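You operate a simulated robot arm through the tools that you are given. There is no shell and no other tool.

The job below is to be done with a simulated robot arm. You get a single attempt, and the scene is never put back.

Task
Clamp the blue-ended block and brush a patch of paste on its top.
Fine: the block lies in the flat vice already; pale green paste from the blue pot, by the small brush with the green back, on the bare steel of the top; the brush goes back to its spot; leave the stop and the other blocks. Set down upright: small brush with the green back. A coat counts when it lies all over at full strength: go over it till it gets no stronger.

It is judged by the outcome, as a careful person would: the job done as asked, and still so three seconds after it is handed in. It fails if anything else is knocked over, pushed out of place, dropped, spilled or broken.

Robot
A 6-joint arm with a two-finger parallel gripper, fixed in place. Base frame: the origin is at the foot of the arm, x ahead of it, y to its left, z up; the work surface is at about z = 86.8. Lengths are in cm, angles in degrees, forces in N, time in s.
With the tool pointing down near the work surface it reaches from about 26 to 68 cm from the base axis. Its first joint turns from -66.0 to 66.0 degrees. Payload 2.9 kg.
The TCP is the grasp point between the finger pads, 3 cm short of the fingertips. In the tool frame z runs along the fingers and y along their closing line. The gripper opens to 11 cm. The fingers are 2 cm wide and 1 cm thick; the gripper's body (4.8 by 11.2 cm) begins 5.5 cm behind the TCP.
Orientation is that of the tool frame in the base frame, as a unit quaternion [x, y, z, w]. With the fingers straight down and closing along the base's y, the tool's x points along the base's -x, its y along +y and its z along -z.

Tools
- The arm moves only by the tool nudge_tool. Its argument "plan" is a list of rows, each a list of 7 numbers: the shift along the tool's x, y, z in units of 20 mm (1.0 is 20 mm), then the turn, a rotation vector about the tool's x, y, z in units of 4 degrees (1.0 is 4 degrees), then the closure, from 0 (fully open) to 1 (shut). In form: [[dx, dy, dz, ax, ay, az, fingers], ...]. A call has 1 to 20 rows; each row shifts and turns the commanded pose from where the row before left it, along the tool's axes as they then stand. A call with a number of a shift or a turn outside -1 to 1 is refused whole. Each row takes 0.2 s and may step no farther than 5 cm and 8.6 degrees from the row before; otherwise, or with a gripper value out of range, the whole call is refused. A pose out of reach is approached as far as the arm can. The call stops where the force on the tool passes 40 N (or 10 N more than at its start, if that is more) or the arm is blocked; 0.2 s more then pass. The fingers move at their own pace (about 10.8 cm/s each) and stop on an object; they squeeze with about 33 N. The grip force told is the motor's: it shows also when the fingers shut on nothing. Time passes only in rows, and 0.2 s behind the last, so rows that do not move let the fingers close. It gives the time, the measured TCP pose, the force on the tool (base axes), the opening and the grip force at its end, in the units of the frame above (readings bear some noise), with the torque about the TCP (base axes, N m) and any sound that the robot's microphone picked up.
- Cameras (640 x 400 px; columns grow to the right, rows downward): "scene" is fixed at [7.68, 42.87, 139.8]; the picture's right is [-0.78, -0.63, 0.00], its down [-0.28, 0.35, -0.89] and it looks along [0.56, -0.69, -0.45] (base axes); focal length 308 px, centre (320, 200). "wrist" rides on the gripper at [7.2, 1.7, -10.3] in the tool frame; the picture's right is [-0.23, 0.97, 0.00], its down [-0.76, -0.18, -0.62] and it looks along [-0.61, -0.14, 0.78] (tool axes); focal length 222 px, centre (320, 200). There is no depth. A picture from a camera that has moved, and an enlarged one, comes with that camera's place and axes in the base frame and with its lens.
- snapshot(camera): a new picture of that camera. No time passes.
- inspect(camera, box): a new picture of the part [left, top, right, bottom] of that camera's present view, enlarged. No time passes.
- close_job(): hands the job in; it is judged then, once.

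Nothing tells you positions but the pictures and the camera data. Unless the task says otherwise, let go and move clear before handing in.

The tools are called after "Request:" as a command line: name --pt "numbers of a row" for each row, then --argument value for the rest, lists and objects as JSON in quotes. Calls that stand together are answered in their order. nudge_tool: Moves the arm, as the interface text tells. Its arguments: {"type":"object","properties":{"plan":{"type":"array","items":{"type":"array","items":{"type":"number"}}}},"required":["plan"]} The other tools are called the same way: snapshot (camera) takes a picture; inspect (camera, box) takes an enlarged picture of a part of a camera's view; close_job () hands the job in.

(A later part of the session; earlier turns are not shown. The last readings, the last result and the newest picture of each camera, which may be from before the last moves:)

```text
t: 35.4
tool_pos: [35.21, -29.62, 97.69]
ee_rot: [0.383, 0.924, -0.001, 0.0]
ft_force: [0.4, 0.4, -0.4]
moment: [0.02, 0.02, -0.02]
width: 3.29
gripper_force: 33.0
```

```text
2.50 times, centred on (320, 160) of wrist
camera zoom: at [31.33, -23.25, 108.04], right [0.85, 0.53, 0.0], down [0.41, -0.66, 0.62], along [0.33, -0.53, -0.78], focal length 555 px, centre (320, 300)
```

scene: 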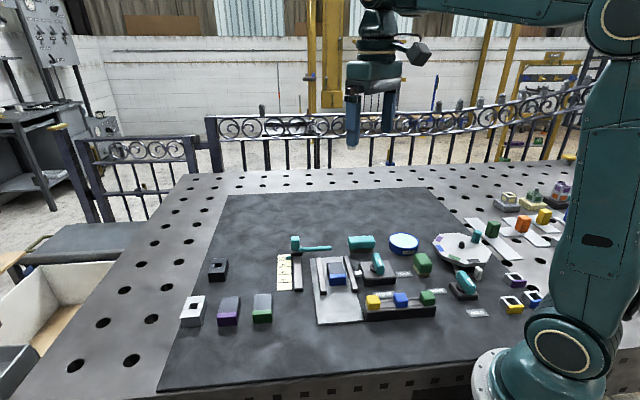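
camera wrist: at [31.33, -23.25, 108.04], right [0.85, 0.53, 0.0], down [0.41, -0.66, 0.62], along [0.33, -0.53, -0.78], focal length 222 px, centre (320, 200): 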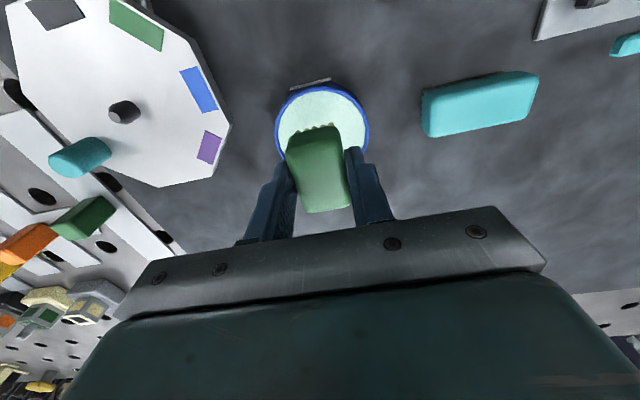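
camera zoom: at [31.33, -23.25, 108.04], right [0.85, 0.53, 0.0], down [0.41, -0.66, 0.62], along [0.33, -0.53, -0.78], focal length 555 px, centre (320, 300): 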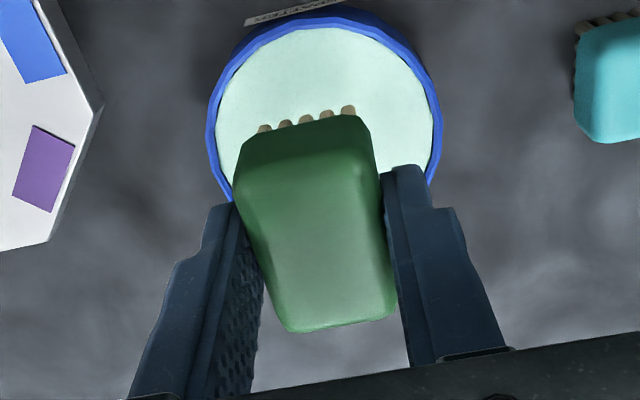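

The brush hangs above the pot, which I put at about (35.25, -29.4) with rim z≈89.6. I'll lower the bristles slowly into the paste.

Request:
nudge_tool --pt "0.03 0.03 0.4 0 0 0 1" --pt "0.03 0.03 0.4 0 0 0 1" --pt "0 0 0.4 0 0 0 1" --pt "0 0 0.3 0 0 0 1" --pt "0 0 0 0 0 0 1"

Request:
inspect --camera "wrist" --box '[220, 80, 420, 240]'

Request:
inspect --camera "scene" --box '[375, 205, 435, 265]'

```text
t: 36.6
tool_pos: [35.2, -29.28, 94.95]
ee_rot: [0.383, 0.924, -0.001, -0.001]
ft_force: [0.3, 0.4, -0.2]
moment: [0.02, -0.02, -0.01]
width: 3.32
gripper_force: 32.9
```

```text
2.50 times, centred on (320, 160) of wrist
camera zoom: at [31.24, -22.98, 105.06], right [0.85, 0.53, 0.0], down [0.41, -0.66, 0.62], along [0.33, -0.53, -0.78], focal length 555 px, centre (320, 300)
```

zoom: 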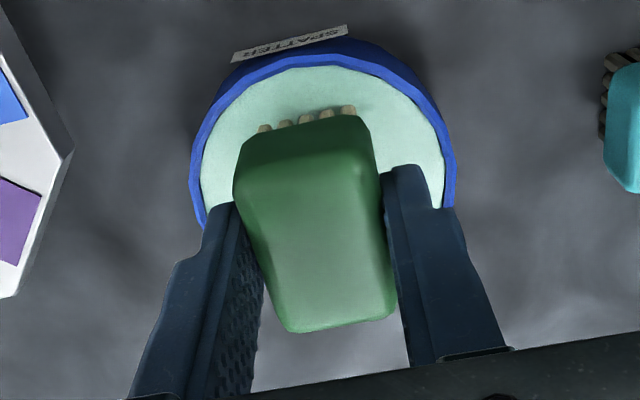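

```text
6.67 times, centred on (405, 235) of scene
camera zoom: at [7.68, 42.87, 139.8], right [-0.78, -0.63, 0.0], down [-0.28, 0.35, -0.89], along [0.56, -0.69, -0.45], focal length 2056 px, centre (-247, -33)
```

zoom: 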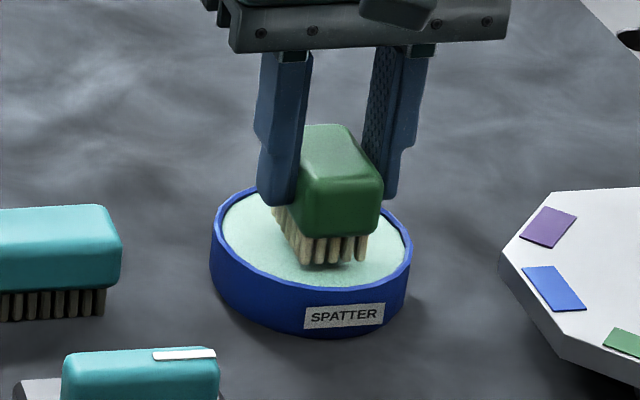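

Request:
nudge_tool --pt "0 0 0.15 0 0 0 1" --pt "0 0 0.15 0 0 0 1" --pt "0 0 0.1 0 0 0 1" --pt "0 0 0 0 0 0 1"

Request:
inspect --camera "wrist" --box '[220, 80, 420, 240]'

Request:
inspect --camera "scene" --box '[375, 205, 435, 265]'

```text
t: 37.6
tool_pos: [35.35, -29.55, 94.2]
ee_rot: [0.383, 0.924, -0.001, 0.003]
ft_force: [-3.5, 3.5, 28.9]
moment: [0.05, 0.09, 0.02]
width: 3.26
gripper_force: 33.4
```

```text
2.50 times, centred on (320, 160) of wrist
camera zoom: at [31.28, -23.05, 104.43], right [0.85, 0.53, 0.0], down [0.41, -0.66, 0.63], along [0.33, -0.53, -0.78], focal length 555 px, centre (320, 300)
```

zoom: 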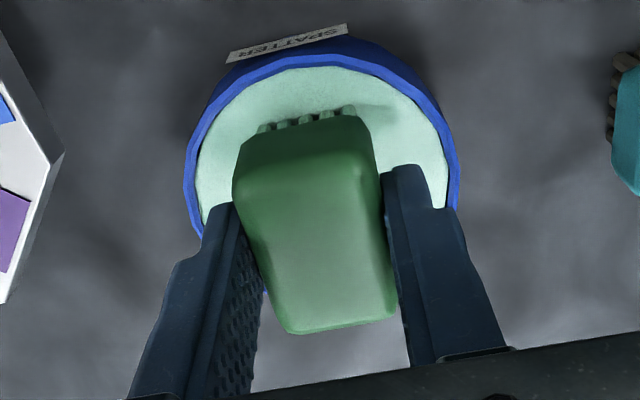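

```text
6.67 times, centred on (405, 235) of scene
camera zoom: at [7.64, 42.91, 139.79], right [-0.78, -0.63, 0.0], down [-0.28, 0.35, -0.89], along [0.56, -0.69, -0.45], focal length 2056 px, centre (-247, -33)
```

zoom: 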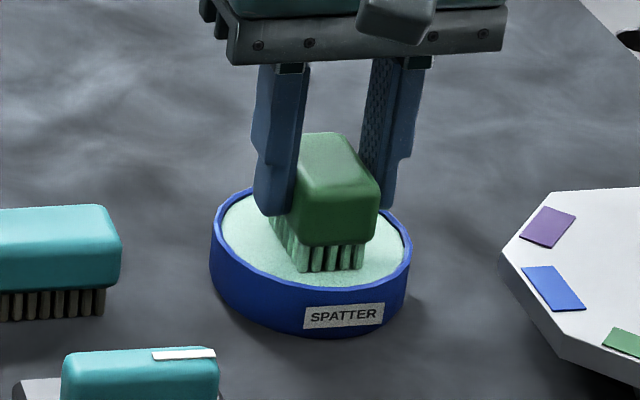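

The bristles turned pale green and met the paste (about 29 N), so the brush is loaded. I'll raise it slowly, check, and let any excess settle over the pot.

Request:
nudge_tool --pt "0 0 -0.1 0 0 0 1" --pt "0 0 -0.1 0 0 0 1" --pt "0 0 -0.2 0 0 0 1" --pt "0 0 -0.3 0 0 0 1" --pt "0 0 0 0 0 0 1" --pt "0 0 0 0 0 0 1" --pt "0 0 0 0 0 0 1" --pt "0 0 0 0 0 0 1" --pt "0 0 0 0 0 0 1"

Request:
inspect --camera "scene" --box '[375, 205, 435, 265]'

Request:
inspect --camera "wrist" --box '[220, 80, 420, 240]'

```text
t: 39.6
tool_pos: [35.19, -29.37, 95.6]
ee_rot: [0.383, 0.924, -0.001, 0.001]
ft_force: [0.3, -0.4, -0.2]
moment: [0.04, 0.0, -0.01]
width: 3.27
gripper_force: 32.8
```

```text
6.67 times, centred on (405, 235) of scene
camera zoom: at [7.68, 42.87, 139.8], right [-0.78, -0.63, 0.0], down [-0.28, 0.35, -0.89], along [0.56, -0.69, -0.45], focal length 2056 px, centre (-247, -33)
```

zoom: 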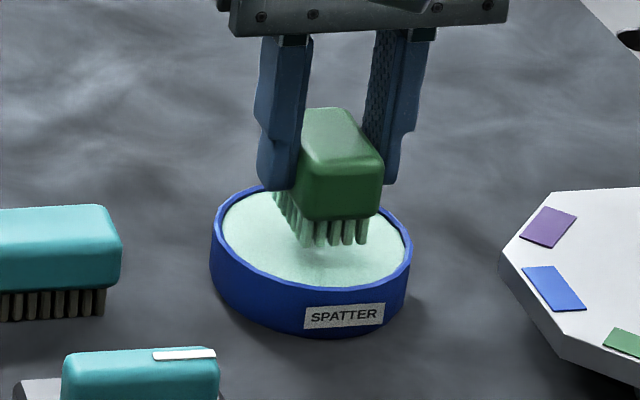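

```text
2.50 times, centred on (320, 160) of wrist
camera zoom: at [31.33, -23.04, 105.73], right [0.85, 0.53, 0.0], down [0.41, -0.66, 0.62], along [0.33, -0.53, -0.78], focal length 555 px, centre (320, 300)
```

zoom: 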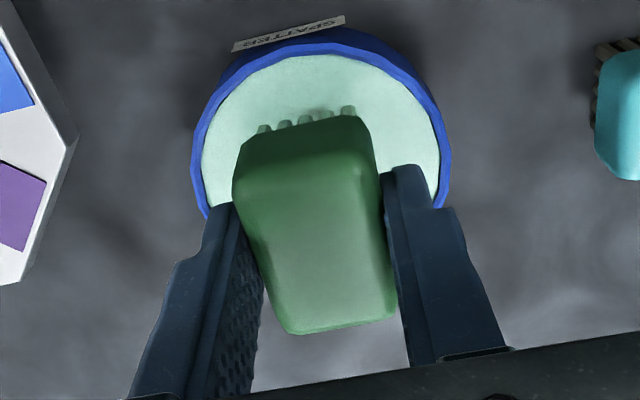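

The bristles are coated and nothing drips. I'll lift higher and carry the brush gently over to the clamped block.

Request:
nudge_tool --pt "0 0 -0.3 0 0 0 1" --pt "0 0 -0.4 0 0 0 1" --pt "0 0 -0.5 0 0 0 1" --pt "0 0 -0.5 0 0 0 1" --pt "0 0 -0.5 0 0 0 1" --pt "0 0 -0.5 0 0 0 1" --pt "0.1 0.22 0 0 0 0 1" --pt "0.2 0.43 0 0 0 0 1" --pt "0.26 0.56 0 0 0 0 1" --pt "0.26 0.56 0 0 0 0 1" --pt "0.26 0.56 0 0 0 0 1" --pt "0.26 0.56 0 0 0 0 1" --pt "0.26 0.56 0 0 0 0 1" --pt "0.26 0.56 0 0 0 0 1" --pt "0.26 0.56 0 0 0 0 1" --pt "0.26 0.56 0 0 0 0 1" --pt "0.26 0.56 0 0 0 0 1" --pt "0.26 0.56 0 0 0 0 1" --pt "0.26 0.56 0 0 0 0 1" --pt "0.26 0.56 0 0 0 0 1"

Request:
nudge_tool --pt "0.26 0.56 0 0 0 0 1" --pt "0.26 0.56 0 0 0 0 1" --pt "0.26 0.56 0 0 0 0 1" --pt "0.26 0.56 0 0 0 0 1" --pt "0.26 0.56 0 0 0 0 1" --pt "0.26 0.56 0 0 0 0 1" --pt "0.16 0.37 0 0 0 0 1" --pt "0 0 0 0 0 0 1" --pt "0 0 0 0 0 0 1"

Request:
snapshot --camera "wrist"

Request:
inspect --camera "scene" --box '[290, 220, 400, 310]'

Request:
inspect --camera "wrist" --box '[220, 60, 420, 220]'

```text
t: 43.8
tool_pos: [40.71, -14.11, 100.84]
ee_rot: [0.382, 0.924, 0.0, 0.0]
ft_force: [-0.1, -0.3, -0.4]
moment: [-0.02, -0.02, -0.01]
width: 3.27
gripper_force: 33.4
```

```text
t: 45.8
tool_pos: [43.73, -6.31, 100.87]
ee_rot: [0.383, 0.924, 0.0, 0.0]
ft_force: [-0.6, -0.3, -0.7]
moment: [-0.01, -0.03, -0.02]
width: 3.32
gripper_force: 33.3
```

```text
taken
camera wrist: at [39.65, -0.05, 111.1], right [0.85, 0.53, 0.0], down [0.41, -0.66, 0.62], along [0.33, -0.53, -0.78], focal length 222 px, centre (320, 200)
```

wrist: 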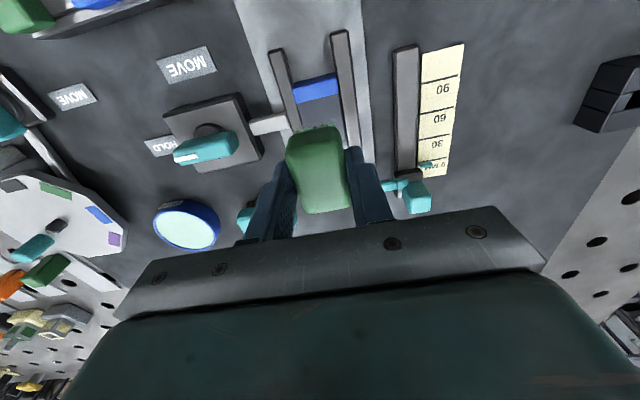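

```text
4.44 times, centred on (345, 265) of scene
camera zoom: at [7.68, 42.87, 139.8], right [-0.78, -0.63, 0.0], down [-0.28, 0.35, -0.89], along [0.56, -0.69, -0.45], focal length 1371 px, centre (209, -89)
```

zoom: 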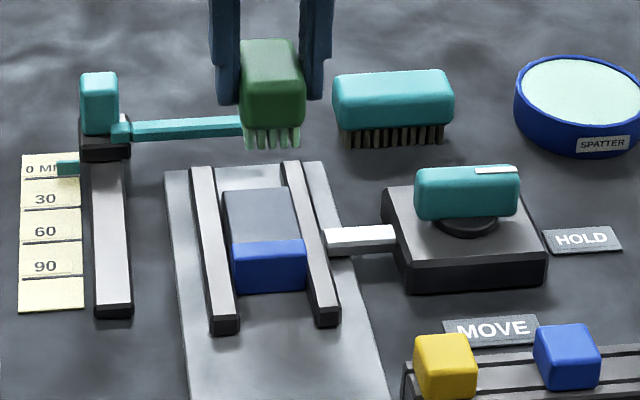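

```text
2.50 times, centred on (320, 140) of wrist
camera zoom: at [39.65, -0.05, 111.1], right [0.85, 0.53, 0.0], down [0.41, -0.66, 0.62], along [0.33, -0.53, -0.78], focal length 555 px, centre (320, 350)
```

zoom: 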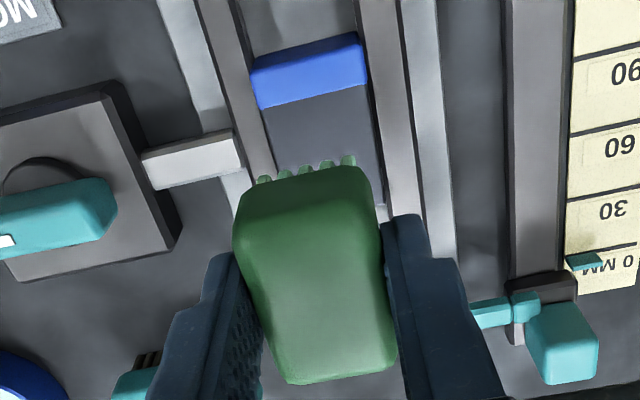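

The block's steel top runs from the blue boundary, about (40.7, -6.1) to (43.7, -3.4), out to about (44.0, -9.4) and (46.8, -6.6). The brush is nearly over its middle, so I'll lower it close to the surface and check.

Request:
nudge_tool --pt "-0.07 0.035 0.3 0 0 0 1" --pt "-0.06 0.035 0.5 0 0 0 1" --pt "0 0 0.6 0 0 0 1" --pt "0 0 0.6 0 0 0 1" --pt "0 0 0.4 0 0 0 1" --pt "0 0 0 0 0 0 1"

Request:
inspect --camera "scene" --box '[310, 235, 370, 295]'

Request:
inspect --camera "wrist" --box '[220, 60, 420, 220]'

```text
t: 47.2
tool_pos: [44.0, -6.47, 96.15]
ee_rot: [0.383, 0.924, 0.0, 0.001]
ft_force: [0.2, 0.4, -1.0]
moment: [-0.01, 0.01, 0.04]
width: 3.32
gripper_force: 33.2
```

```text
6.67 times, centred on (340, 265) of scene
camera zoom: at [7.68, 42.87, 139.8], right [-0.78, -0.63, 0.0], down [-0.28, 0.35, -0.89], along [0.56, -0.69, -0.45], focal length 2056 px, centre (187, -233)
```

zoom: 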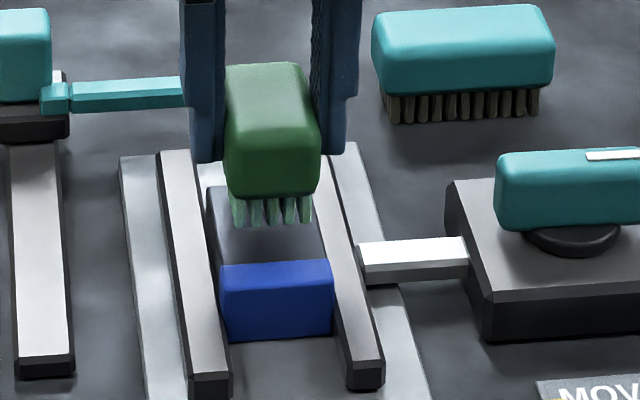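

```text
2.50 times, centred on (320, 140) of wrist
camera zoom: at [40.02, -0.13, 106.32], right [0.85, 0.53, 0.0], down [0.41, -0.66, 0.62], along [0.33, -0.53, -0.78], focal length 555 px, centre (320, 350)
```

zoom: 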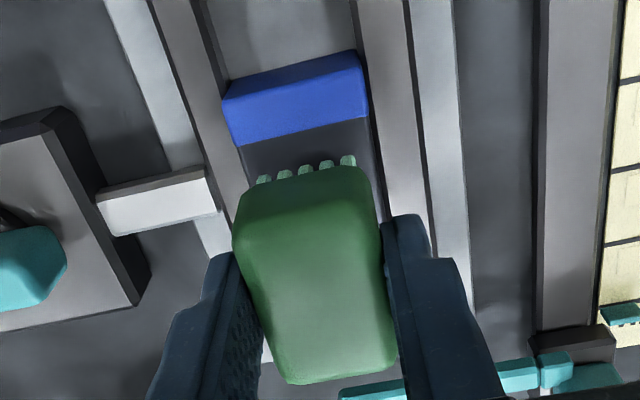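

The bristle tips are about 1 cm above the steel, centred and clear of the blue end. I'll lower until light contact.

Request:
nudge_tool --pt "0 0 0.2 0 0 0 1" --pt "0 0 0.15 0 0 0 1" --pt "0 0 0.1 0 0 0 1" --pt "0 0 0 0 0 0 1"

Request:
inspect --camera "scene" --box '[310, 235, 370, 295]'

```text
t: 48.2
tool_pos: [43.98, -6.59, 95.19]
ee_rot: [0.383, 0.924, -0.001, 0.0]
ft_force: [0.3, -1.2, -0.1]
moment: [-0.03, -0.01, 0.0]
width: 3.29
gripper_force: 33.1
```

```text
6.67 times, centred on (340, 265) of scene
camera zoom: at [7.68, 42.87, 139.8], right [-0.78, -0.63, 0.0], down [-0.28, 0.35, -0.89], along [0.56, -0.69, -0.45], focal length 2056 px, centre (187, -233)
```

zoom: 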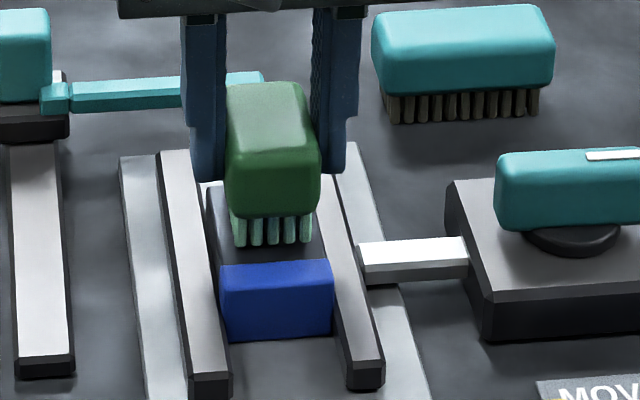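

Request:
nudge_tool --pt "0 0 0.05 0 0 0 1" --pt "0 0 0.05 0 0 0 1" --pt "0 0 0 0 0 0 1"

Request:
inspect --camera "scene" --box '[310, 235, 370, 295]'

```text
t: 49.0
tool_pos: [43.93, -6.56, 94.98]
ee_rot: [0.382, 0.924, 0.0, 0.001]
ft_force: [0.5, -0.7, 2.4]
moment: [-0.05, 0.0, -0.02]
width: 3.29
gripper_force: 33.3
```

```text
6.67 times, centred on (340, 265) of scene
camera zoom: at [7.68, 42.87, 139.8], right [-0.78, -0.63, 0.0], down [-0.28, 0.35, -0.89], along [0.56, -0.69, -0.45], focal length 2056 px, centre (187, -233)
```

zoom: 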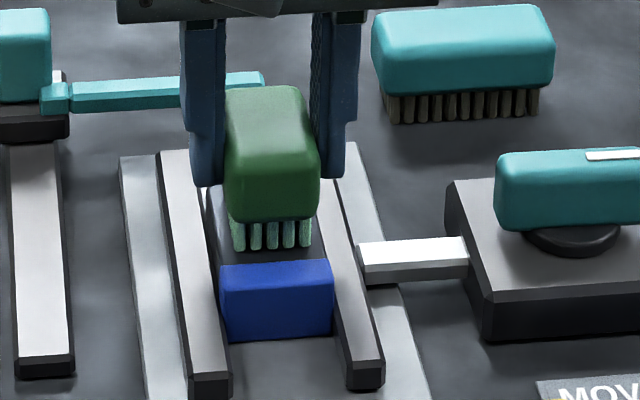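

Light contact (about 2.4 N). I'll add slight pressure and make first short strokes along the block, staying short of the blue end.

Request:
nudge_tool --pt "0.05 0 0.03 0 0 0 1" --pt "0.1 0 0 0 0 0 1" --pt "0.1 0 0 0 0 0 1" --pt "-0.1 0 0 0 0 0 1" --pt "-0.1 0 0 0 0 0 1" --pt "-0.1 0 0 0 0 0 1" --pt "-0.1 0 0 0 0 0 1" --pt "-0.1 0 0 0 0 0 1" --pt "0.1 0 0 0 0 0 1" --pt "0.1 0 0 0 0 0 1" --pt "0.1 0 0 0 0 0 1"

Request:
inspect --camera "scene" --box '[310, 235, 370, 295]'

Request:
inspect --camera "wrist" --box '[220, 60, 420, 220]'

```text
t: 51.4
tool_pos: [43.95, -6.52, 94.84]
ee_rot: [0.383, 0.924, -0.001, 0.002]
ft_force: [4.7, -5.8, 21.5]
moment: [-0.34, -0.3, -0.04]
width: 3.27
gripper_force: 33.6
```

```text
6.67 times, centred on (340, 265) of scene
camera zoom: at [7.66, 42.86, 139.81], right [-0.78, -0.63, 0.0], down [-0.28, 0.35, -0.89], along [0.56, -0.69, -0.45], focal length 2056 px, centre (187, -233)
```

zoom: 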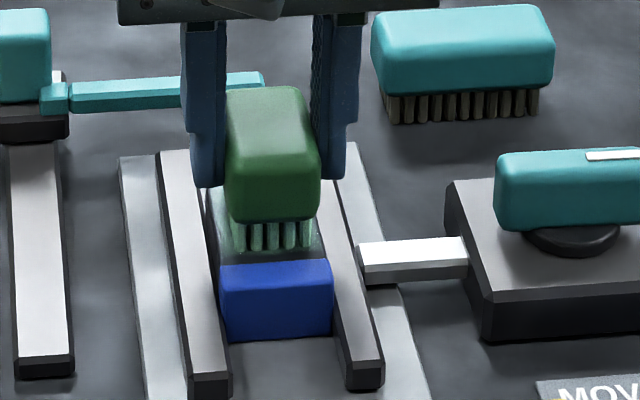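

```text
2.50 times, centred on (320, 140) of wrist
camera zoom: at [39.97, -0.15, 105.16], right [0.85, 0.53, 0.0], down [0.41, -0.66, 0.63], along [0.33, -0.53, -0.78], focal length 555 px, centre (320, 350)
```

zoom: 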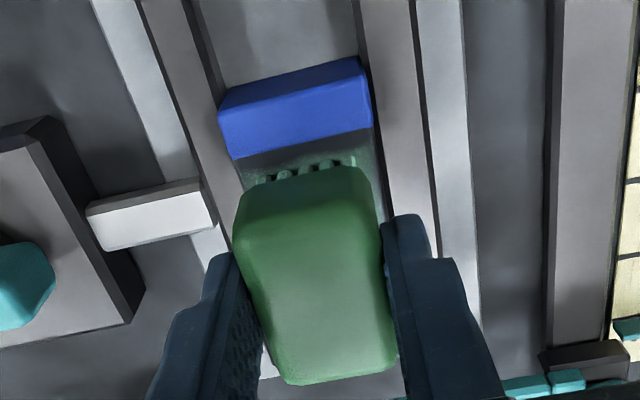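

Paste is laying down as a tint on the steel. I'll ease the pressure a touch and work strokes across both sides.

Request:
nudge_tool --pt "0.08 0.08 -0.02 0 0 0 1" --pt "0.08 0.08 0 0 0 0 1" --pt "0.08 0.08 0 0 0 0 1" --pt "-0.11 0 0 0 0 0 1" --pt "-0.11 0 0 0 0 0 1" --pt "-0.11 0 0 0 0 0 1" --pt "-0.11 0 0 0 0 0 1" --pt "-0.11 0 0 0 0 0 1" --pt "0 -0.12 0 0 0 0 1" --pt "0 -0.12 0 0 0 0 1" --pt "0 -0.12 0 0 0 0 1" --pt "0 -0.12 0 0 0 0 1" --pt "0.11 0 0 0 0 0 1" --pt "0.11 0 0 0 0 0 1" --pt "0.11 0 0 0 0 0 1" --pt "0.11 0 0 0 0 0 1" --pt "0.11 0 0 0 0 0 1" --pt "0 0 0 0 0 0 1"

Request:
inspect --camera "scene" --box '[310, 235, 370, 295]'

Request:
inspect --camera "wrist" --box '[220, 60, 420, 220]'

```text
t: 55.2
tool_pos: [43.22, -6.43, 94.81]
ee_rot: [0.382, 0.924, -0.001, 0.0]
ft_force: [2.0, -2.8, 7.5]
moment: [-0.17, -0.21, -0.02]
width: 3.29
gripper_force: 32.8
```

```text
6.67 times, centred on (340, 265) of scene
camera zoom: at [7.67, 42.87, 139.8], right [-0.78, -0.63, 0.0], down [-0.28, 0.35, -0.89], along [0.56, -0.69, -0.45], focal length 2056 px, centre (187, -233)
```

zoom: 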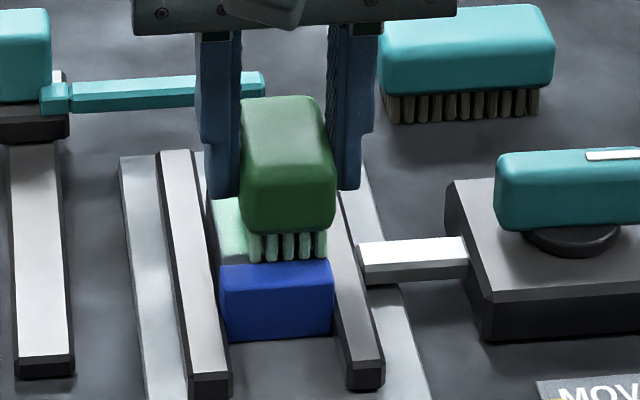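

```text
2.50 times, centred on (320, 140) of wrist
camera zoom: at [39.23, -0.04, 105.16], right [0.85, 0.53, 0.0], down [0.41, -0.66, 0.62], along [0.33, -0.53, -0.78], focal length 555 px, centre (320, 350)
```

zoom: 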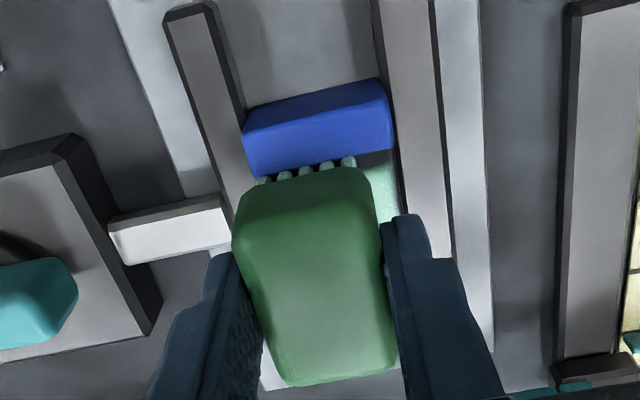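

The coat is building up and the bristles just reach the blue boundary, which is my limit there. I'll continue strokes and then lift off to look.

Request:
nudge_tool --pt "-0.11 0 0 0 0 0 1" --pt "-0.11 0 0 0 0 0 1" --pt "-0.11 0 0 0 0 0 1" --pt "-0.11 0 0 0 0 0 1" --pt "-0.11 0 0 0 0 0 1" --pt "0 0.12 0 0 0 0 1" --pt "0 0.12 0 0 0 0 1" --pt "0.11 0 0 0 0 0 1" --pt "0.11 0 0 0 0 0 1" --pt "0.11 0 0 0 0 0 1" --pt "0.11 0 0 0 0 0 1" --pt "0.08 0 0 0 0 0 1" --pt "0 0.12 0 0 0 0 1" --pt "0 0.12 0 0 0 0 1" --pt "-0.11 0 0 0 0 0 1" --pt "-0.11 0 0 0 0 0 1" --pt "-0.11 0 0 0 0 0 1" --pt "-0.11 0 0 0 0 0 1" --pt "-0.08 0 0 0 0 0 1" --pt "0 0 0 0 0 0 1"

Request:
inspect --camera "scene" --box '[310, 235, 370, 295]'

Request:
inspect --camera "wrist" --box '[220, 60, 420, 220]'

```text
t: 59.4
tool_pos: [44.66, -6.48, 94.96]
ee_rot: [0.382, 0.924, -0.001, 0.0]
ft_force: [0.6, -0.5, -1.4]
moment: [0.01, 0.01, -0.01]
width: 3.29
gripper_force: 32.7
```

```text
6.67 times, centred on (340, 265) of scene
camera zoom: at [7.68, 42.87, 139.8], right [-0.78, -0.63, 0.0], down [-0.28, 0.35, -0.89], along [0.56, -0.69, -0.45], focal length 2056 px, centre (187, -233)
```

zoom: 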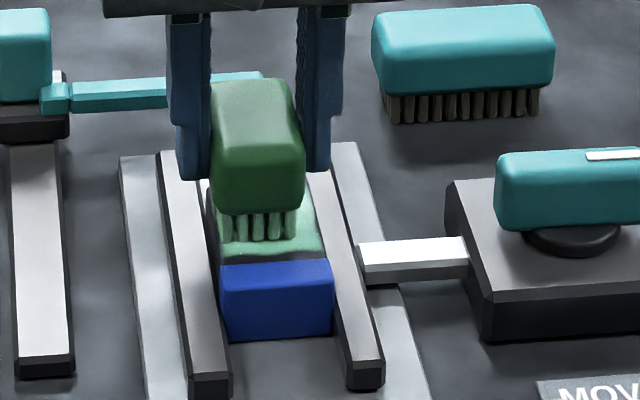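

```text
2.50 times, centred on (320, 140) of wrist
camera zoom: at [40.7, -0.17, 105.19], right [0.85, 0.53, 0.0], down [0.41, -0.66, 0.62], along [0.33, -0.53, -0.78], focal length 555 px, centre (320, 350)
```

zoom: 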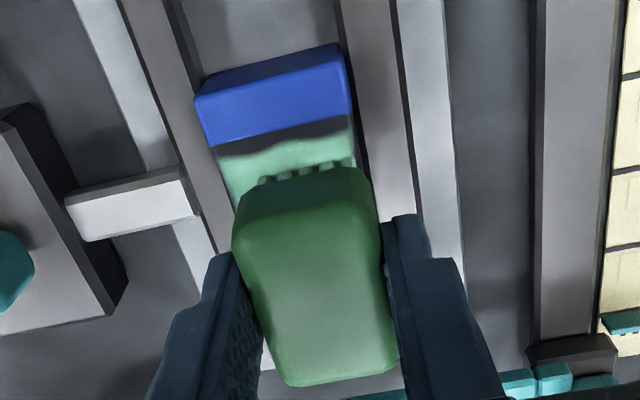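

I'll lift the brush off and back a little so I can see how the coat lies.

Request:
nudge_tool --pt "0 0 -0.3 0 0 0 1" --pt "-0.2 0 -0.6 0 0 0 1" --pt "-0.5 0 -0.7 0 0 0 1" --pt "-0.6 0 -0.4 0 0 0 1" --pt "-0.6 0 0 0 0 0 1" --pt "-0.3 0 0 0 0 0 1" --pt "0 0 0 0 0 0 1"

Request:
inspect --camera "scene" --box '[315, 245, 365, 295]'

Request:
inspect --camera "wrist" --box '[220, 0, 380, 130]'

```text
t: 61.0
tool_pos: [47.79, -9.61, 98.8]
ee_rot: [0.382, 0.924, 0.0, 0.0]
ft_force: [-0.2, 0.8, -0.9]
moment: [-0.01, 0.01, 0.02]
width: 3.29
gripper_force: 32.8
```

```text
8.00 times, centred on (340, 270) of scene
camera zoom: at [7.68, 42.87, 139.8], right [-0.78, -0.63, 0.0], down [-0.28, 0.35, -0.89], along [0.56, -0.69, -0.45], focal length 2468 px, centre (160, -360)
```

zoom: 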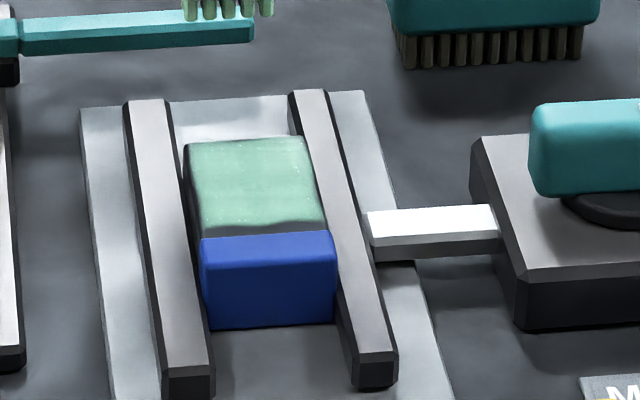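

```text
3.08 times, centred on (300, 65) of wrist
camera zoom: at [43.8, -3.25, 109.16], right [0.85, 0.53, 0.0], down [0.41, -0.66, 0.62], along [0.33, -0.53, -0.78], focal length 684 px, centre (382, 615)
```

zoom: 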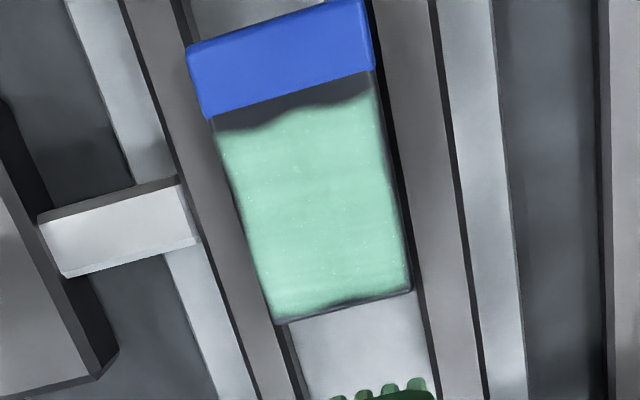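

The coat covers most of the steel, with a bare strip of 0.3–0.4 cm beside the blue end and a sliver at the far edge. I'll go back down and brush crosswise close to the boundary, then the far edge.

Request:
nudge_tool --pt "0.3 0 0 0 0 0 1" --pt "0.6 0 0 0 0 0 1" --pt "0.6 0 0.4 0 0 0 1" --pt "0.5 0 0.7 0 0 0 1" --pt "0.2 0 0.6 0 0 0 1" --pt "0 0 0.3 0 0 0 1" --pt "0.1 0 0.02 0 0 0 1" --pt "0.15 0 0 0 0 0 1" --pt "0.15 0 0 0 0 0 1" --pt "0.15 0 0 0 0 0 1" --pt "0.07 0 0 0 0 0 1" --pt "0 0 0 0 0 0 1"

Request:
inspect --camera "wrist" --box '[240, 60, 400, 190]'

Request:
inspect --camera "scene" --box '[315, 245, 365, 295]'

```text
t: 63.6
tool_pos: [43.77, -5.65, 94.92]
ee_rot: [0.382, 0.924, -0.001, 0.0]
ft_force: [-0.6, 0.4, -0.7]
moment: [-0.04, -0.01, -0.04]
width: 3.28
gripper_force: 33.2
```

```text
3.08 times, centred on (320, 125) of wrist
camera zoom: at [39.8, 0.68, 105.17], right [0.85, 0.53, 0.0], down [0.41, -0.66, 0.62], along [0.33, -0.53, -0.78], focal length 684 px, centre (320, 431)
```

zoom: 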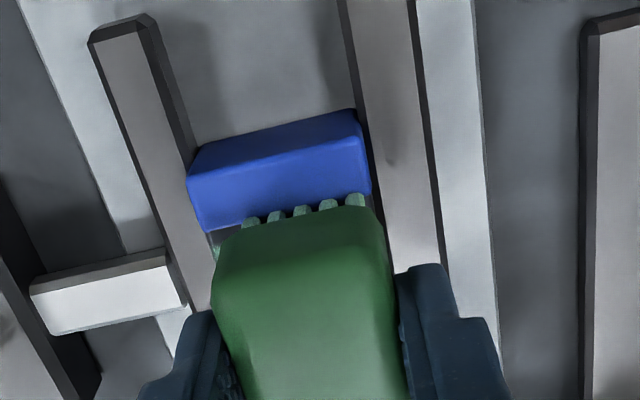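

```text
8.00 times, centred on (340, 270) of scene
camera zoom: at [7.68, 42.87, 139.8], right [-0.78, -0.63, 0.0], down [-0.28, 0.35, -0.89], along [0.56, -0.69, -0.45], focal length 2468 px, centre (160, -360)
```

zoom: 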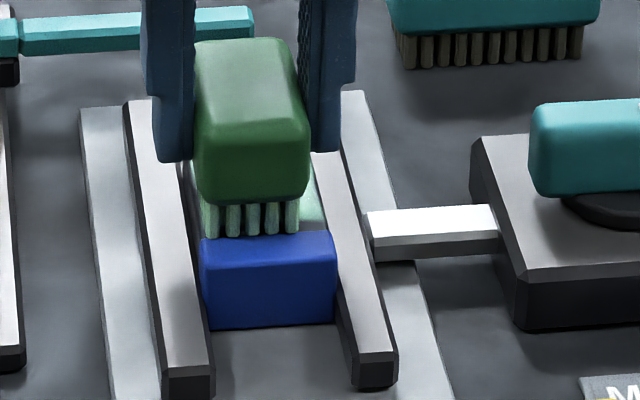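

The bristle tips are now right up to the boundary but just off the surface. I'll lower in tiny steps until they press lightly.

Request:
nudge_tool --pt "-0.02 0 0.03 0 0 0 1" --pt "0 0 0.03 0 0 0 1" --pt "0 0 0 0 0 0 1"

```text
t: 64.4
tool_pos: [43.92, -5.76, 94.89]
ee_rot: [0.382, 0.924, 0.0, 0.0]
ft_force: [-6.5, 0.6, 20.6]
moment: [0.04, 0.28, 0.02]
width: 3.29
gripper_force: 32.8
```

Request:
nudge_tool --pt "0 -0.08 -0.02 0 0 0 1" --pt "0 -0.1 0 0 0 0 1" --pt "0 -0.1 0 0 0 0 1" --pt "0 -0.1 0 0 0 0 1" --pt "0 -0.1 0 0 0 0 1" --pt "0 -0.06 0 0 0 0 1" --pt "0 0.1 0 0 0 0 1" --pt "0 0.1 0 0 0 0 1" --pt "0 0.1 0 0 0 0 1" --pt "0 0.1 0 0 0 0 1" --pt "0 0.1 0 0 0 0 1" --pt "0 0.06 0 0 0 0 1" --pt "0 0 0 0 0 0 1"

Request:
inspect --camera "wrist" --box '[240, 60, 400, 190]'

Request:
inspect --camera "scene" --box '[315, 245, 365, 295]'

```text
t: 67.2
tool_pos: [43.72, -5.7, 94.9]
ee_rot: [0.383, 0.924, -0.001, 0.001]
ft_force: [-6.9, -8.5, 32.4]
moment: [-0.38, 0.26, -0.01]
width: 3.28
gripper_force: 32.7
```

```text
3.08 times, centred on (320, 125) of wrist
camera zoom: at [39.83, 0.71, 105.07], right [0.85, 0.53, 0.0], down [0.41, -0.66, 0.62], along [0.33, -0.53, -0.78], focal length 684 px, centre (320, 431)
```

zoom: 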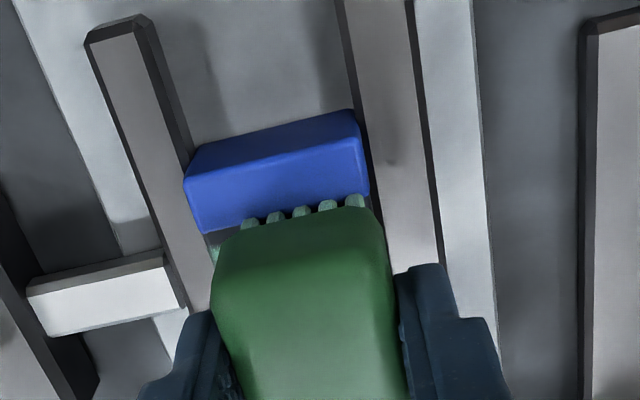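

```text
8.00 times, centred on (340, 270) of scene
camera zoom: at [7.62, 42.86, 139.81], right [-0.78, -0.63, 0.0], down [-0.28, 0.35, -0.89], along [0.56, -0.69, -0.45], focal length 2468 px, centre (160, -360)
```

zoom: 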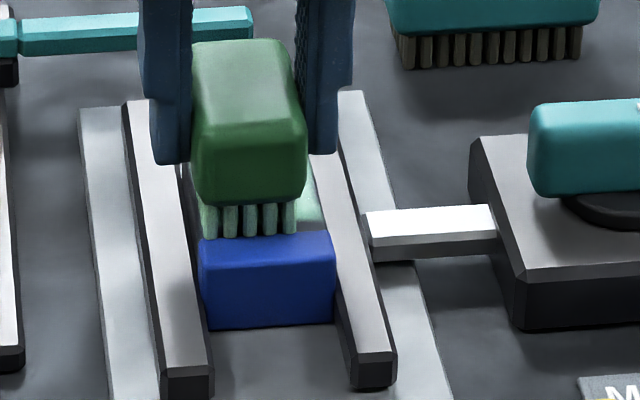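

Request:
nudge_tool --pt "-0.12 0 -0.03 0 0 0 1" --pt "-0.14 0 0 0 0 0 1" --pt "-0.14 0 0 0 0 0 1" --pt "-0.14 0 0 0 0 0 1" --pt "-0.12 0 0 0 0 0 1" --pt "0 -0.1 0 0 0 0 1" --pt "0 -0.1 0 0 0 0 1" --pt "0 -0.1 0 0 0 0 1" --pt "0 -0.1 0 0 0 0 1" --pt "0 -0.1 0 0 0 0 1" --pt "0 0 0 0 0 0 1"

Request:
nudge_tool --pt "0 0 -0.3 0 0 0 1" --pt "-0.2 0 -0.6 0 0 0 1" --pt "-0.5 0 -0.7 0 0 0 1" --pt "-0.6 0 -0.4 0 0 0 1" --pt "-0.6 0 0 0 0 0 1" --pt "-0.3 0 0 0 0 0 1" --pt "0 0 0 0 0 0 1"

Request:
inspect --camera "wrist" --box '[240, 0, 400, 130]'

Request:
inspect --camera "scene" --box '[315, 245, 365, 295]'

```text
t: 69.6
tool_pos: [44.07, -7.22, 94.78]
ee_rot: [0.382, 0.924, 0.0, 0.001]
ft_force: [2.0, 2.8, 9.5]
moment: [0.16, -0.14, 0.02]
width: 3.31
gripper_force: 32.7
```

```text
t: 71.2
tool_pos: [47.15, -10.45, 98.73]
ee_rot: [0.383, 0.924, -0.002, -0.001]
ft_force: [0.1, 0.1, -0.5]
moment: [-0.01, -0.02, 0.02]
width: 3.27
gripper_force: 32.9
```

```text
3.08 times, centred on (320, 65) of wrist
camera zoom: at [43.22, -4.1, 109.01], right [0.85, 0.53, 0.0], down [0.41, -0.66, 0.62], along [0.33, -0.53, -0.78], focal length 684 px, centre (320, 615)
```

zoom: 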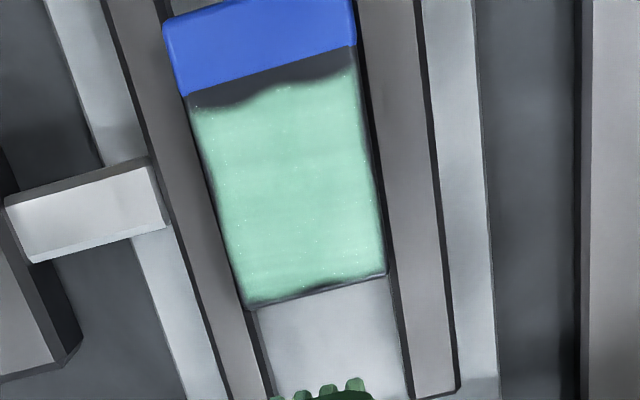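

```text
8.00 times, centred on (340, 270) of scene
camera zoom: at [7.68, 42.87, 139.8], right [-0.78, -0.63, 0.0], down [-0.28, 0.35, -0.89], along [0.56, -0.69, -0.45], focal length 2468 px, centre (160, -360)
```

zoom: 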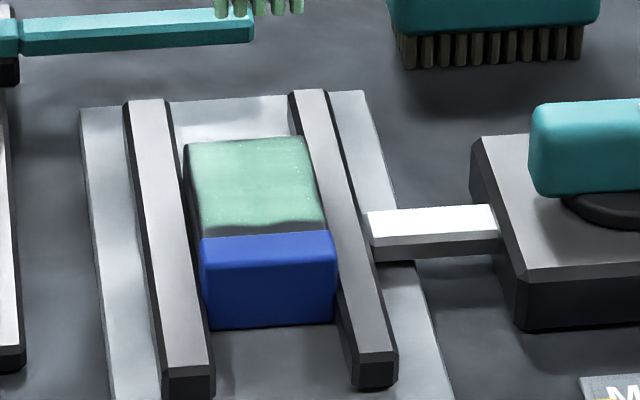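

The coat's outline hasn't changed with the extra strokes near the edge, so it seems to be a set patch whose strength grows. I'll take close reference views, brush more, and compare.

Request:
inspect --camera "scene" --box '[328, 258, 360, 280]'

Request:
inspect --camera "wrist" --box '[270, 0, 350, 110]'

```text
16.00 times, centred on (344, 269) of scene
camera zoom: at [7.68, 42.87, 139.8], right [-0.78, -0.63, 0.0], down [-0.28, 0.35, -0.89], along [0.56, -0.69, -0.45], focal length 4935 px, centre (-64, -904)
```

zoom: 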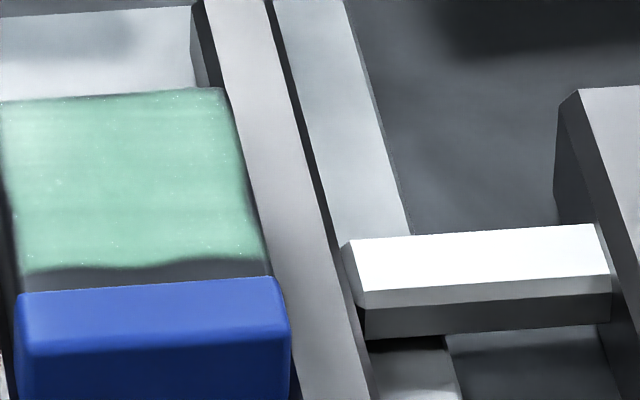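

```text
3.64 times, centred on (310, 55) of wrist
camera zoom: at [43.22, -4.1, 109.01], right [0.85, 0.53, 0.0], down [0.41, -0.66, 0.62], along [0.33, -0.53, -0.78], focal length 808 px, centre (356, 727)
```

zoom: 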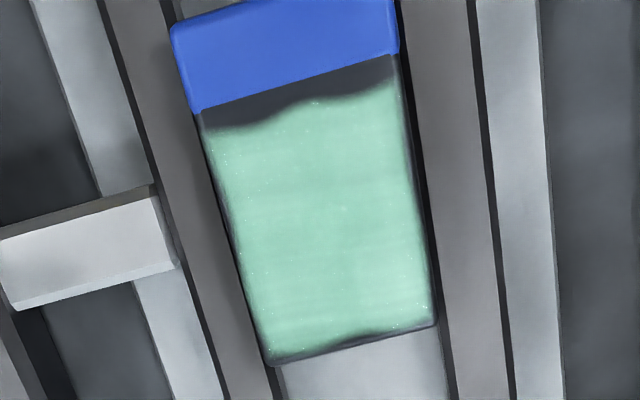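

The tint appeared over the whole patch from the first strokes, so what matters now is strength. I'll go back and brush another full set of strokes over it.

Request:
nudge_tool --pt "0.3 0 0 0 0 0 1" --pt "0.6 0 0 0 0 0 1" --pt "0.6 0 0.4 0 0 0 1" --pt "0.5 0 0.7 0 0 0 1" --pt "0.2 0 0.6 0 0 0 1" --pt "0.05 0 0.3 0 0 0 1" --pt "0.13 0 0 0 0 0 1" --pt "0.13 0 0 0 0 0 1" --pt "0.13 0 0 0 0 0 1" --pt "0.13 0 0 0 0 0 1" --pt "0 0.12 0 0 0 0 1" --pt "-0.13 0 0 0 0 0 1" --pt "-0.13 0 0 0 0 0 1" --pt "-0.13 0 0 0 0 0 1" --pt "-0.13 0 0 0 0 0 1" --pt "0 0.12 0 0 0 0 1" --pt "0.13 0 0 0 0 0 1" --pt "0.13 0 0 0 0 0 1" --pt "0.13 0 0 0 0 0 1" --pt "0.13 0 0 0 0 0 1"

Request:
nudge_tool --pt "0 0.12 0 0 0 0 1" --pt "-0.13 0 0 0 0 0 1" --pt "-0.13 0 0 0 0 0 1" --pt "-0.13 0 0 0 0 0 1" --pt "-0.13 0 0 0 0 0 1" --pt "0 0.12 0 0 0 0 1" --pt "0.13 0 0 0 0 0 1" --pt "0.13 0 0 0 0 0 1" --pt "0.13 0 0 0 0 0 1" --pt "0.13 0 0 0 0 0 1" --pt "-0.13 -0.1 0 0 0 0 1" --pt "-0.13 -0.1 0 0 0 0 1" --pt "-0.13 -0.1 0 0 0 0 1" --pt "-0.13 -0.1 0 0 0 0 1" --pt "0.13 -0.08 0 0 0 0 1" --pt "0.13 0 0 0 0 0 1" --pt "0.13 0 0 0 0 0 1" --pt "-0.13 0 0 0 0 0 1" --pt "-0.13 0 0 0 0 0 1" --pt "-0.13 0 0 0 0 0 1"

```text
t: 75.4
tool_pos: [43.6, -6.33, 94.87]
ee_rot: [0.383, 0.924, 0.0, 0.0]
ft_force: [1.1, -1.6, 4.1]
moment: [-0.05, -0.04, -0.03]
width: 3.27
gripper_force: 32.9
```

```text
t: 79.6
tool_pos: [43.87, -7.29, 94.83]
ee_rot: [0.382, 0.924, 0.0, 0.0]
ft_force: [-1.6, 1.3, 6.1]
moment: [0.06, 0.04, 0.0]
width: 3.3
gripper_force: 32.8
```

Request:
nudge_tool --pt "0 0 -0.3 0 0 0 1" --pt "-0.2 0 -0.6 0 0 0 1" --pt "-0.55 0 -0.7 0 0 0 1" --pt "-0.6 0 -0.4 0 0 0 1" --pt "-0.6 0 0 0 0 0 1" --pt "-0.3 0 0 0 0 0 1" --pt "0 0 0 0 0 0 1"

Request:
inspect --camera "scene" --box '[328, 258, 360, 280]'

Request:
inspect --camera "wrist" --box '[270, 0, 350, 110]'

Request:
inspect --camera "scene" --box '[315, 225, 365, 275]'

```text
t: 81.2
tool_pos: [47.24, -10.38, 98.89]
ee_rot: [0.383, 0.924, -0.001, 0.0]
ft_force: [1.1, -1.1, 0.1]
moment: [-0.02, 0.02, 0.01]
width: 3.3
gripper_force: 33.2
```

```text
16.00 times, centred on (344, 269) of scene
camera zoom: at [7.68, 42.87, 139.8], right [-0.78, -0.63, 0.0], down [-0.28, 0.35, -0.89], along [0.56, -0.69, -0.45], focal length 4935 px, centre (-64, -904)
```

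zoom: 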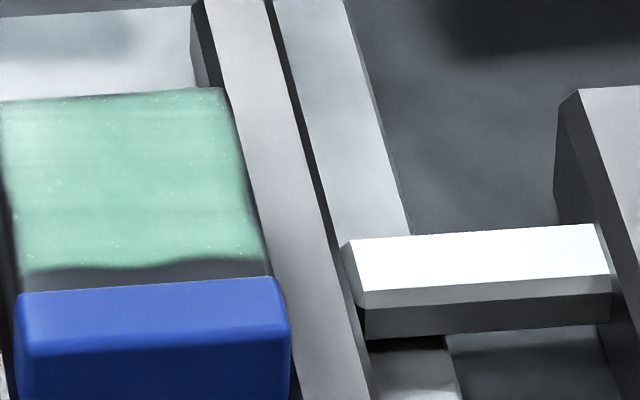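

```text
3.64 times, centred on (310, 55) of wrist
camera zoom: at [43.22, -4.07, 109.11], right [0.85, 0.53, 0.0], down [0.41, -0.66, 0.62], along [0.33, -0.53, -0.78], focal length 808 px, centre (356, 727)
```

zoom: 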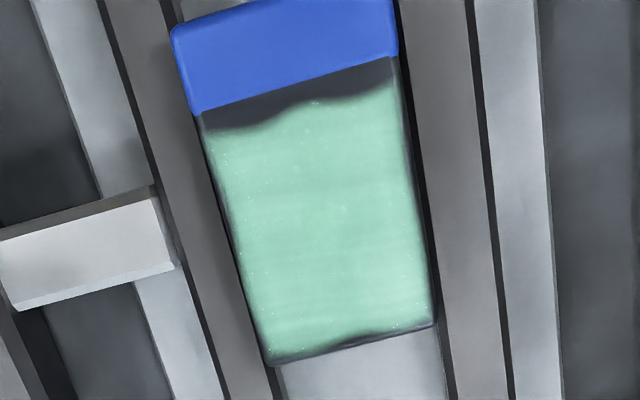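

```text
8.00 times, centred on (340, 250) of scene
camera zoom: at [7.68, 42.87, 139.8], right [-0.78, -0.63, 0.0], down [-0.28, 0.35, -0.89], along [0.56, -0.69, -0.45], focal length 2468 px, centre (160, -200)
```

zoom: 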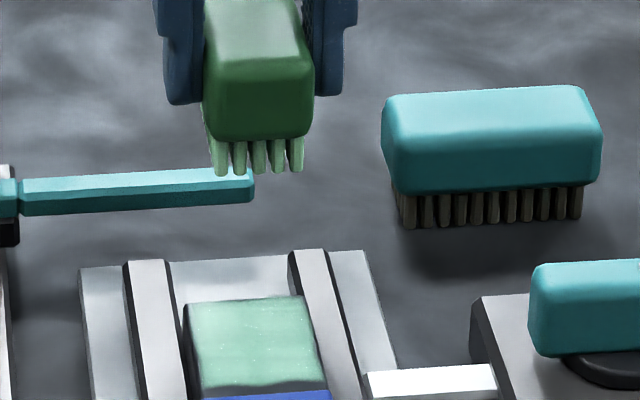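

The coat looks unchanged by the extra pass, so it is either full or the brush is running dry. To be sure, I'll reload the brush once and go over it again to compare.

Request:
nudge_tool --pt "0 0 -0.5 0 0 0 1" --pt "-0.06 -0.2 -0.5 0 0 0 1" --pt "-0.1 -0.4 0 0 0 0 1" --pt "-0.126 -0.556 0 0 0 0 1" --pt "-0.126 -0.556 0 0 0 0 1" --pt "-0.126 -0.556 0 0 0 0 1" --pt "-0.126 -0.556 0 0 0 0 1" --pt "-0.126 -0.556 0 0 0 0 1" --pt "-0.126 -0.556 0 0 0 0 1" --pt "-0.126 -0.556 0 0 0 0 1" --pt "-0.126 -0.556 0 0 0 0 1" --pt "-0.126 -0.556 0 0 0 0 1" --pt "-0.126 -0.556 0 0 0 0 1" --pt "-0.126 -0.556 0 0 0 0 1" --pt "-0.126 -0.556 0 0 0 0 1" --pt "-0.126 -0.556 0 0 0 0 1" --pt "-0.126 -0.556 0 0 0 0 1" --pt "-0.126 -0.556 0 0 0 0 1" --pt "-0.126 -0.556 0 0 0 0 1"

Request:
nudge_tool --pt "-0.126 -0.55 0 0 0 0 1" --pt "-0.126 -0.5 0 0 0 0 1" --pt "-0.058 -0.41 0 0 0 0 1" --pt "0 0 0 0 0 0 1" --pt "0 0 0 0 0 0 1"

Request:
snapshot --camera "wrist"

Request:
snapshot --camera "scene"

```text
t: 85.2
tool_pos: [36.84, -26.9, 101.03]
ee_rot: [0.383, 0.924, -0.001, -0.001]
ft_force: [0.2, -0.4, -0.1]
moment: [0.0, -0.02, 0.03]
width: 3.29
gripper_force: 33.2
```

```text
t: 86.4
tool_pos: [35.17, -29.42, 100.81]
ee_rot: [0.383, 0.924, -0.001, -0.001]
ft_force: [0.3, 1.2, -0.9]
moment: [-0.02, 0.0, 0.0]
width: 3.3
gripper_force: 33.2
```

```text
taken
camera wrist: at [31.22, -23.09, 111.13], right [0.85, 0.53, 0.0], down [0.41, -0.66, 0.62], along [0.33, -0.53, -0.78], focal length 222 px, centre (320, 200)
```

wrist: 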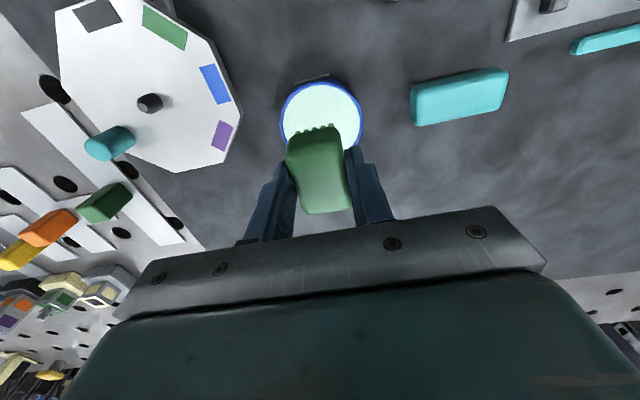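

```text
taken
```

scene: 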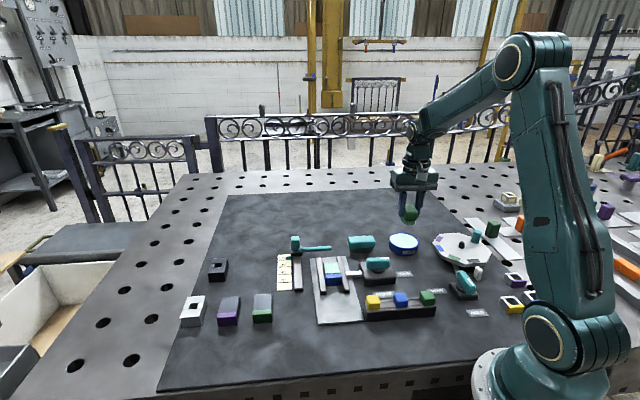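

Back over the pot with everything else in place. Lowering to reload.

Request:
nudge_tool --pt "0 0 0.5 0 0 0 1" --pt "0 0 0.7 0 0 0 1" --pt "0 0 0.7 0 0 0 1" --pt "0 0 0.6 0 0 0 1" --pt "0 0 0.4 0 0 0 1" --pt "0 0 0.2 0 0 0 1" --pt "0 0 0 0 0 0 1"

Request:
nudge_tool --pt "0 0 0.06 0 0 0 1" --pt "0 0 0.06 0 0 0 1" --pt "0 0 0.05 0 0 0 1" --pt "0 0 0 0 0 0 1"

Request:
inspect --camera "scene" --box '[375, 205, 435, 265]'

```text
t: 88.0
tool_pos: [35.09, -29.36, 94.67]
ee_rot: [0.383, 0.924, -0.001, -0.001]
ft_force: [0.3, -0.1, -0.7]
moment: [0.01, 0.0, 0.02]
width: 3.3
gripper_force: 33.1
```

```text
t: 89.0
tool_pos: [35.24, -29.37, 94.39]
ee_rot: [0.383, 0.924, -0.001, 0.001]
ft_force: [0.1, -0.1, 0.3]
moment: [0.02, 0.0, 0.01]
width: 3.27
gripper_force: 33.0
```

```text
6.67 times, centred on (405, 235) of scene
camera zoom: at [7.68, 42.87, 139.8], right [-0.78, -0.63, 0.0], down [-0.28, 0.35, -0.89], along [0.56, -0.69, -0.45], focal length 2056 px, centre (-247, -33)
```

zoom: 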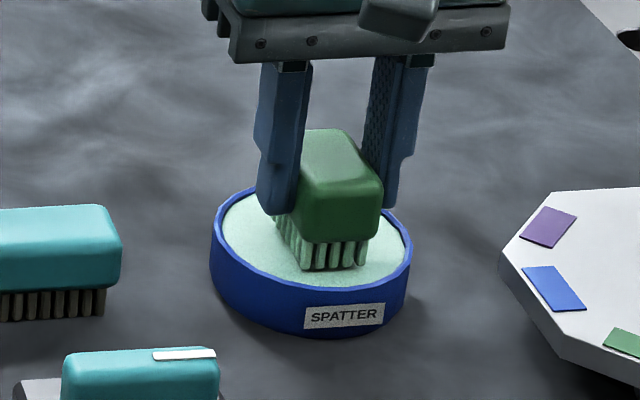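

Request:
nudge_tool --pt "0 0 0.05 0 0 0 1" --pt "0 0 0.05 0 0 0 1" --pt "0 0 0 0 0 0 1"

```text
t: 89.8
tool_pos: [35.2, -29.48, 94.12]
ee_rot: [0.382, 0.924, -0.001, -0.001]
ft_force: [0.0, -0.2, -0.8]
moment: [-0.01, -0.02, -0.01]
width: 3.3
gripper_force: 33.3
```

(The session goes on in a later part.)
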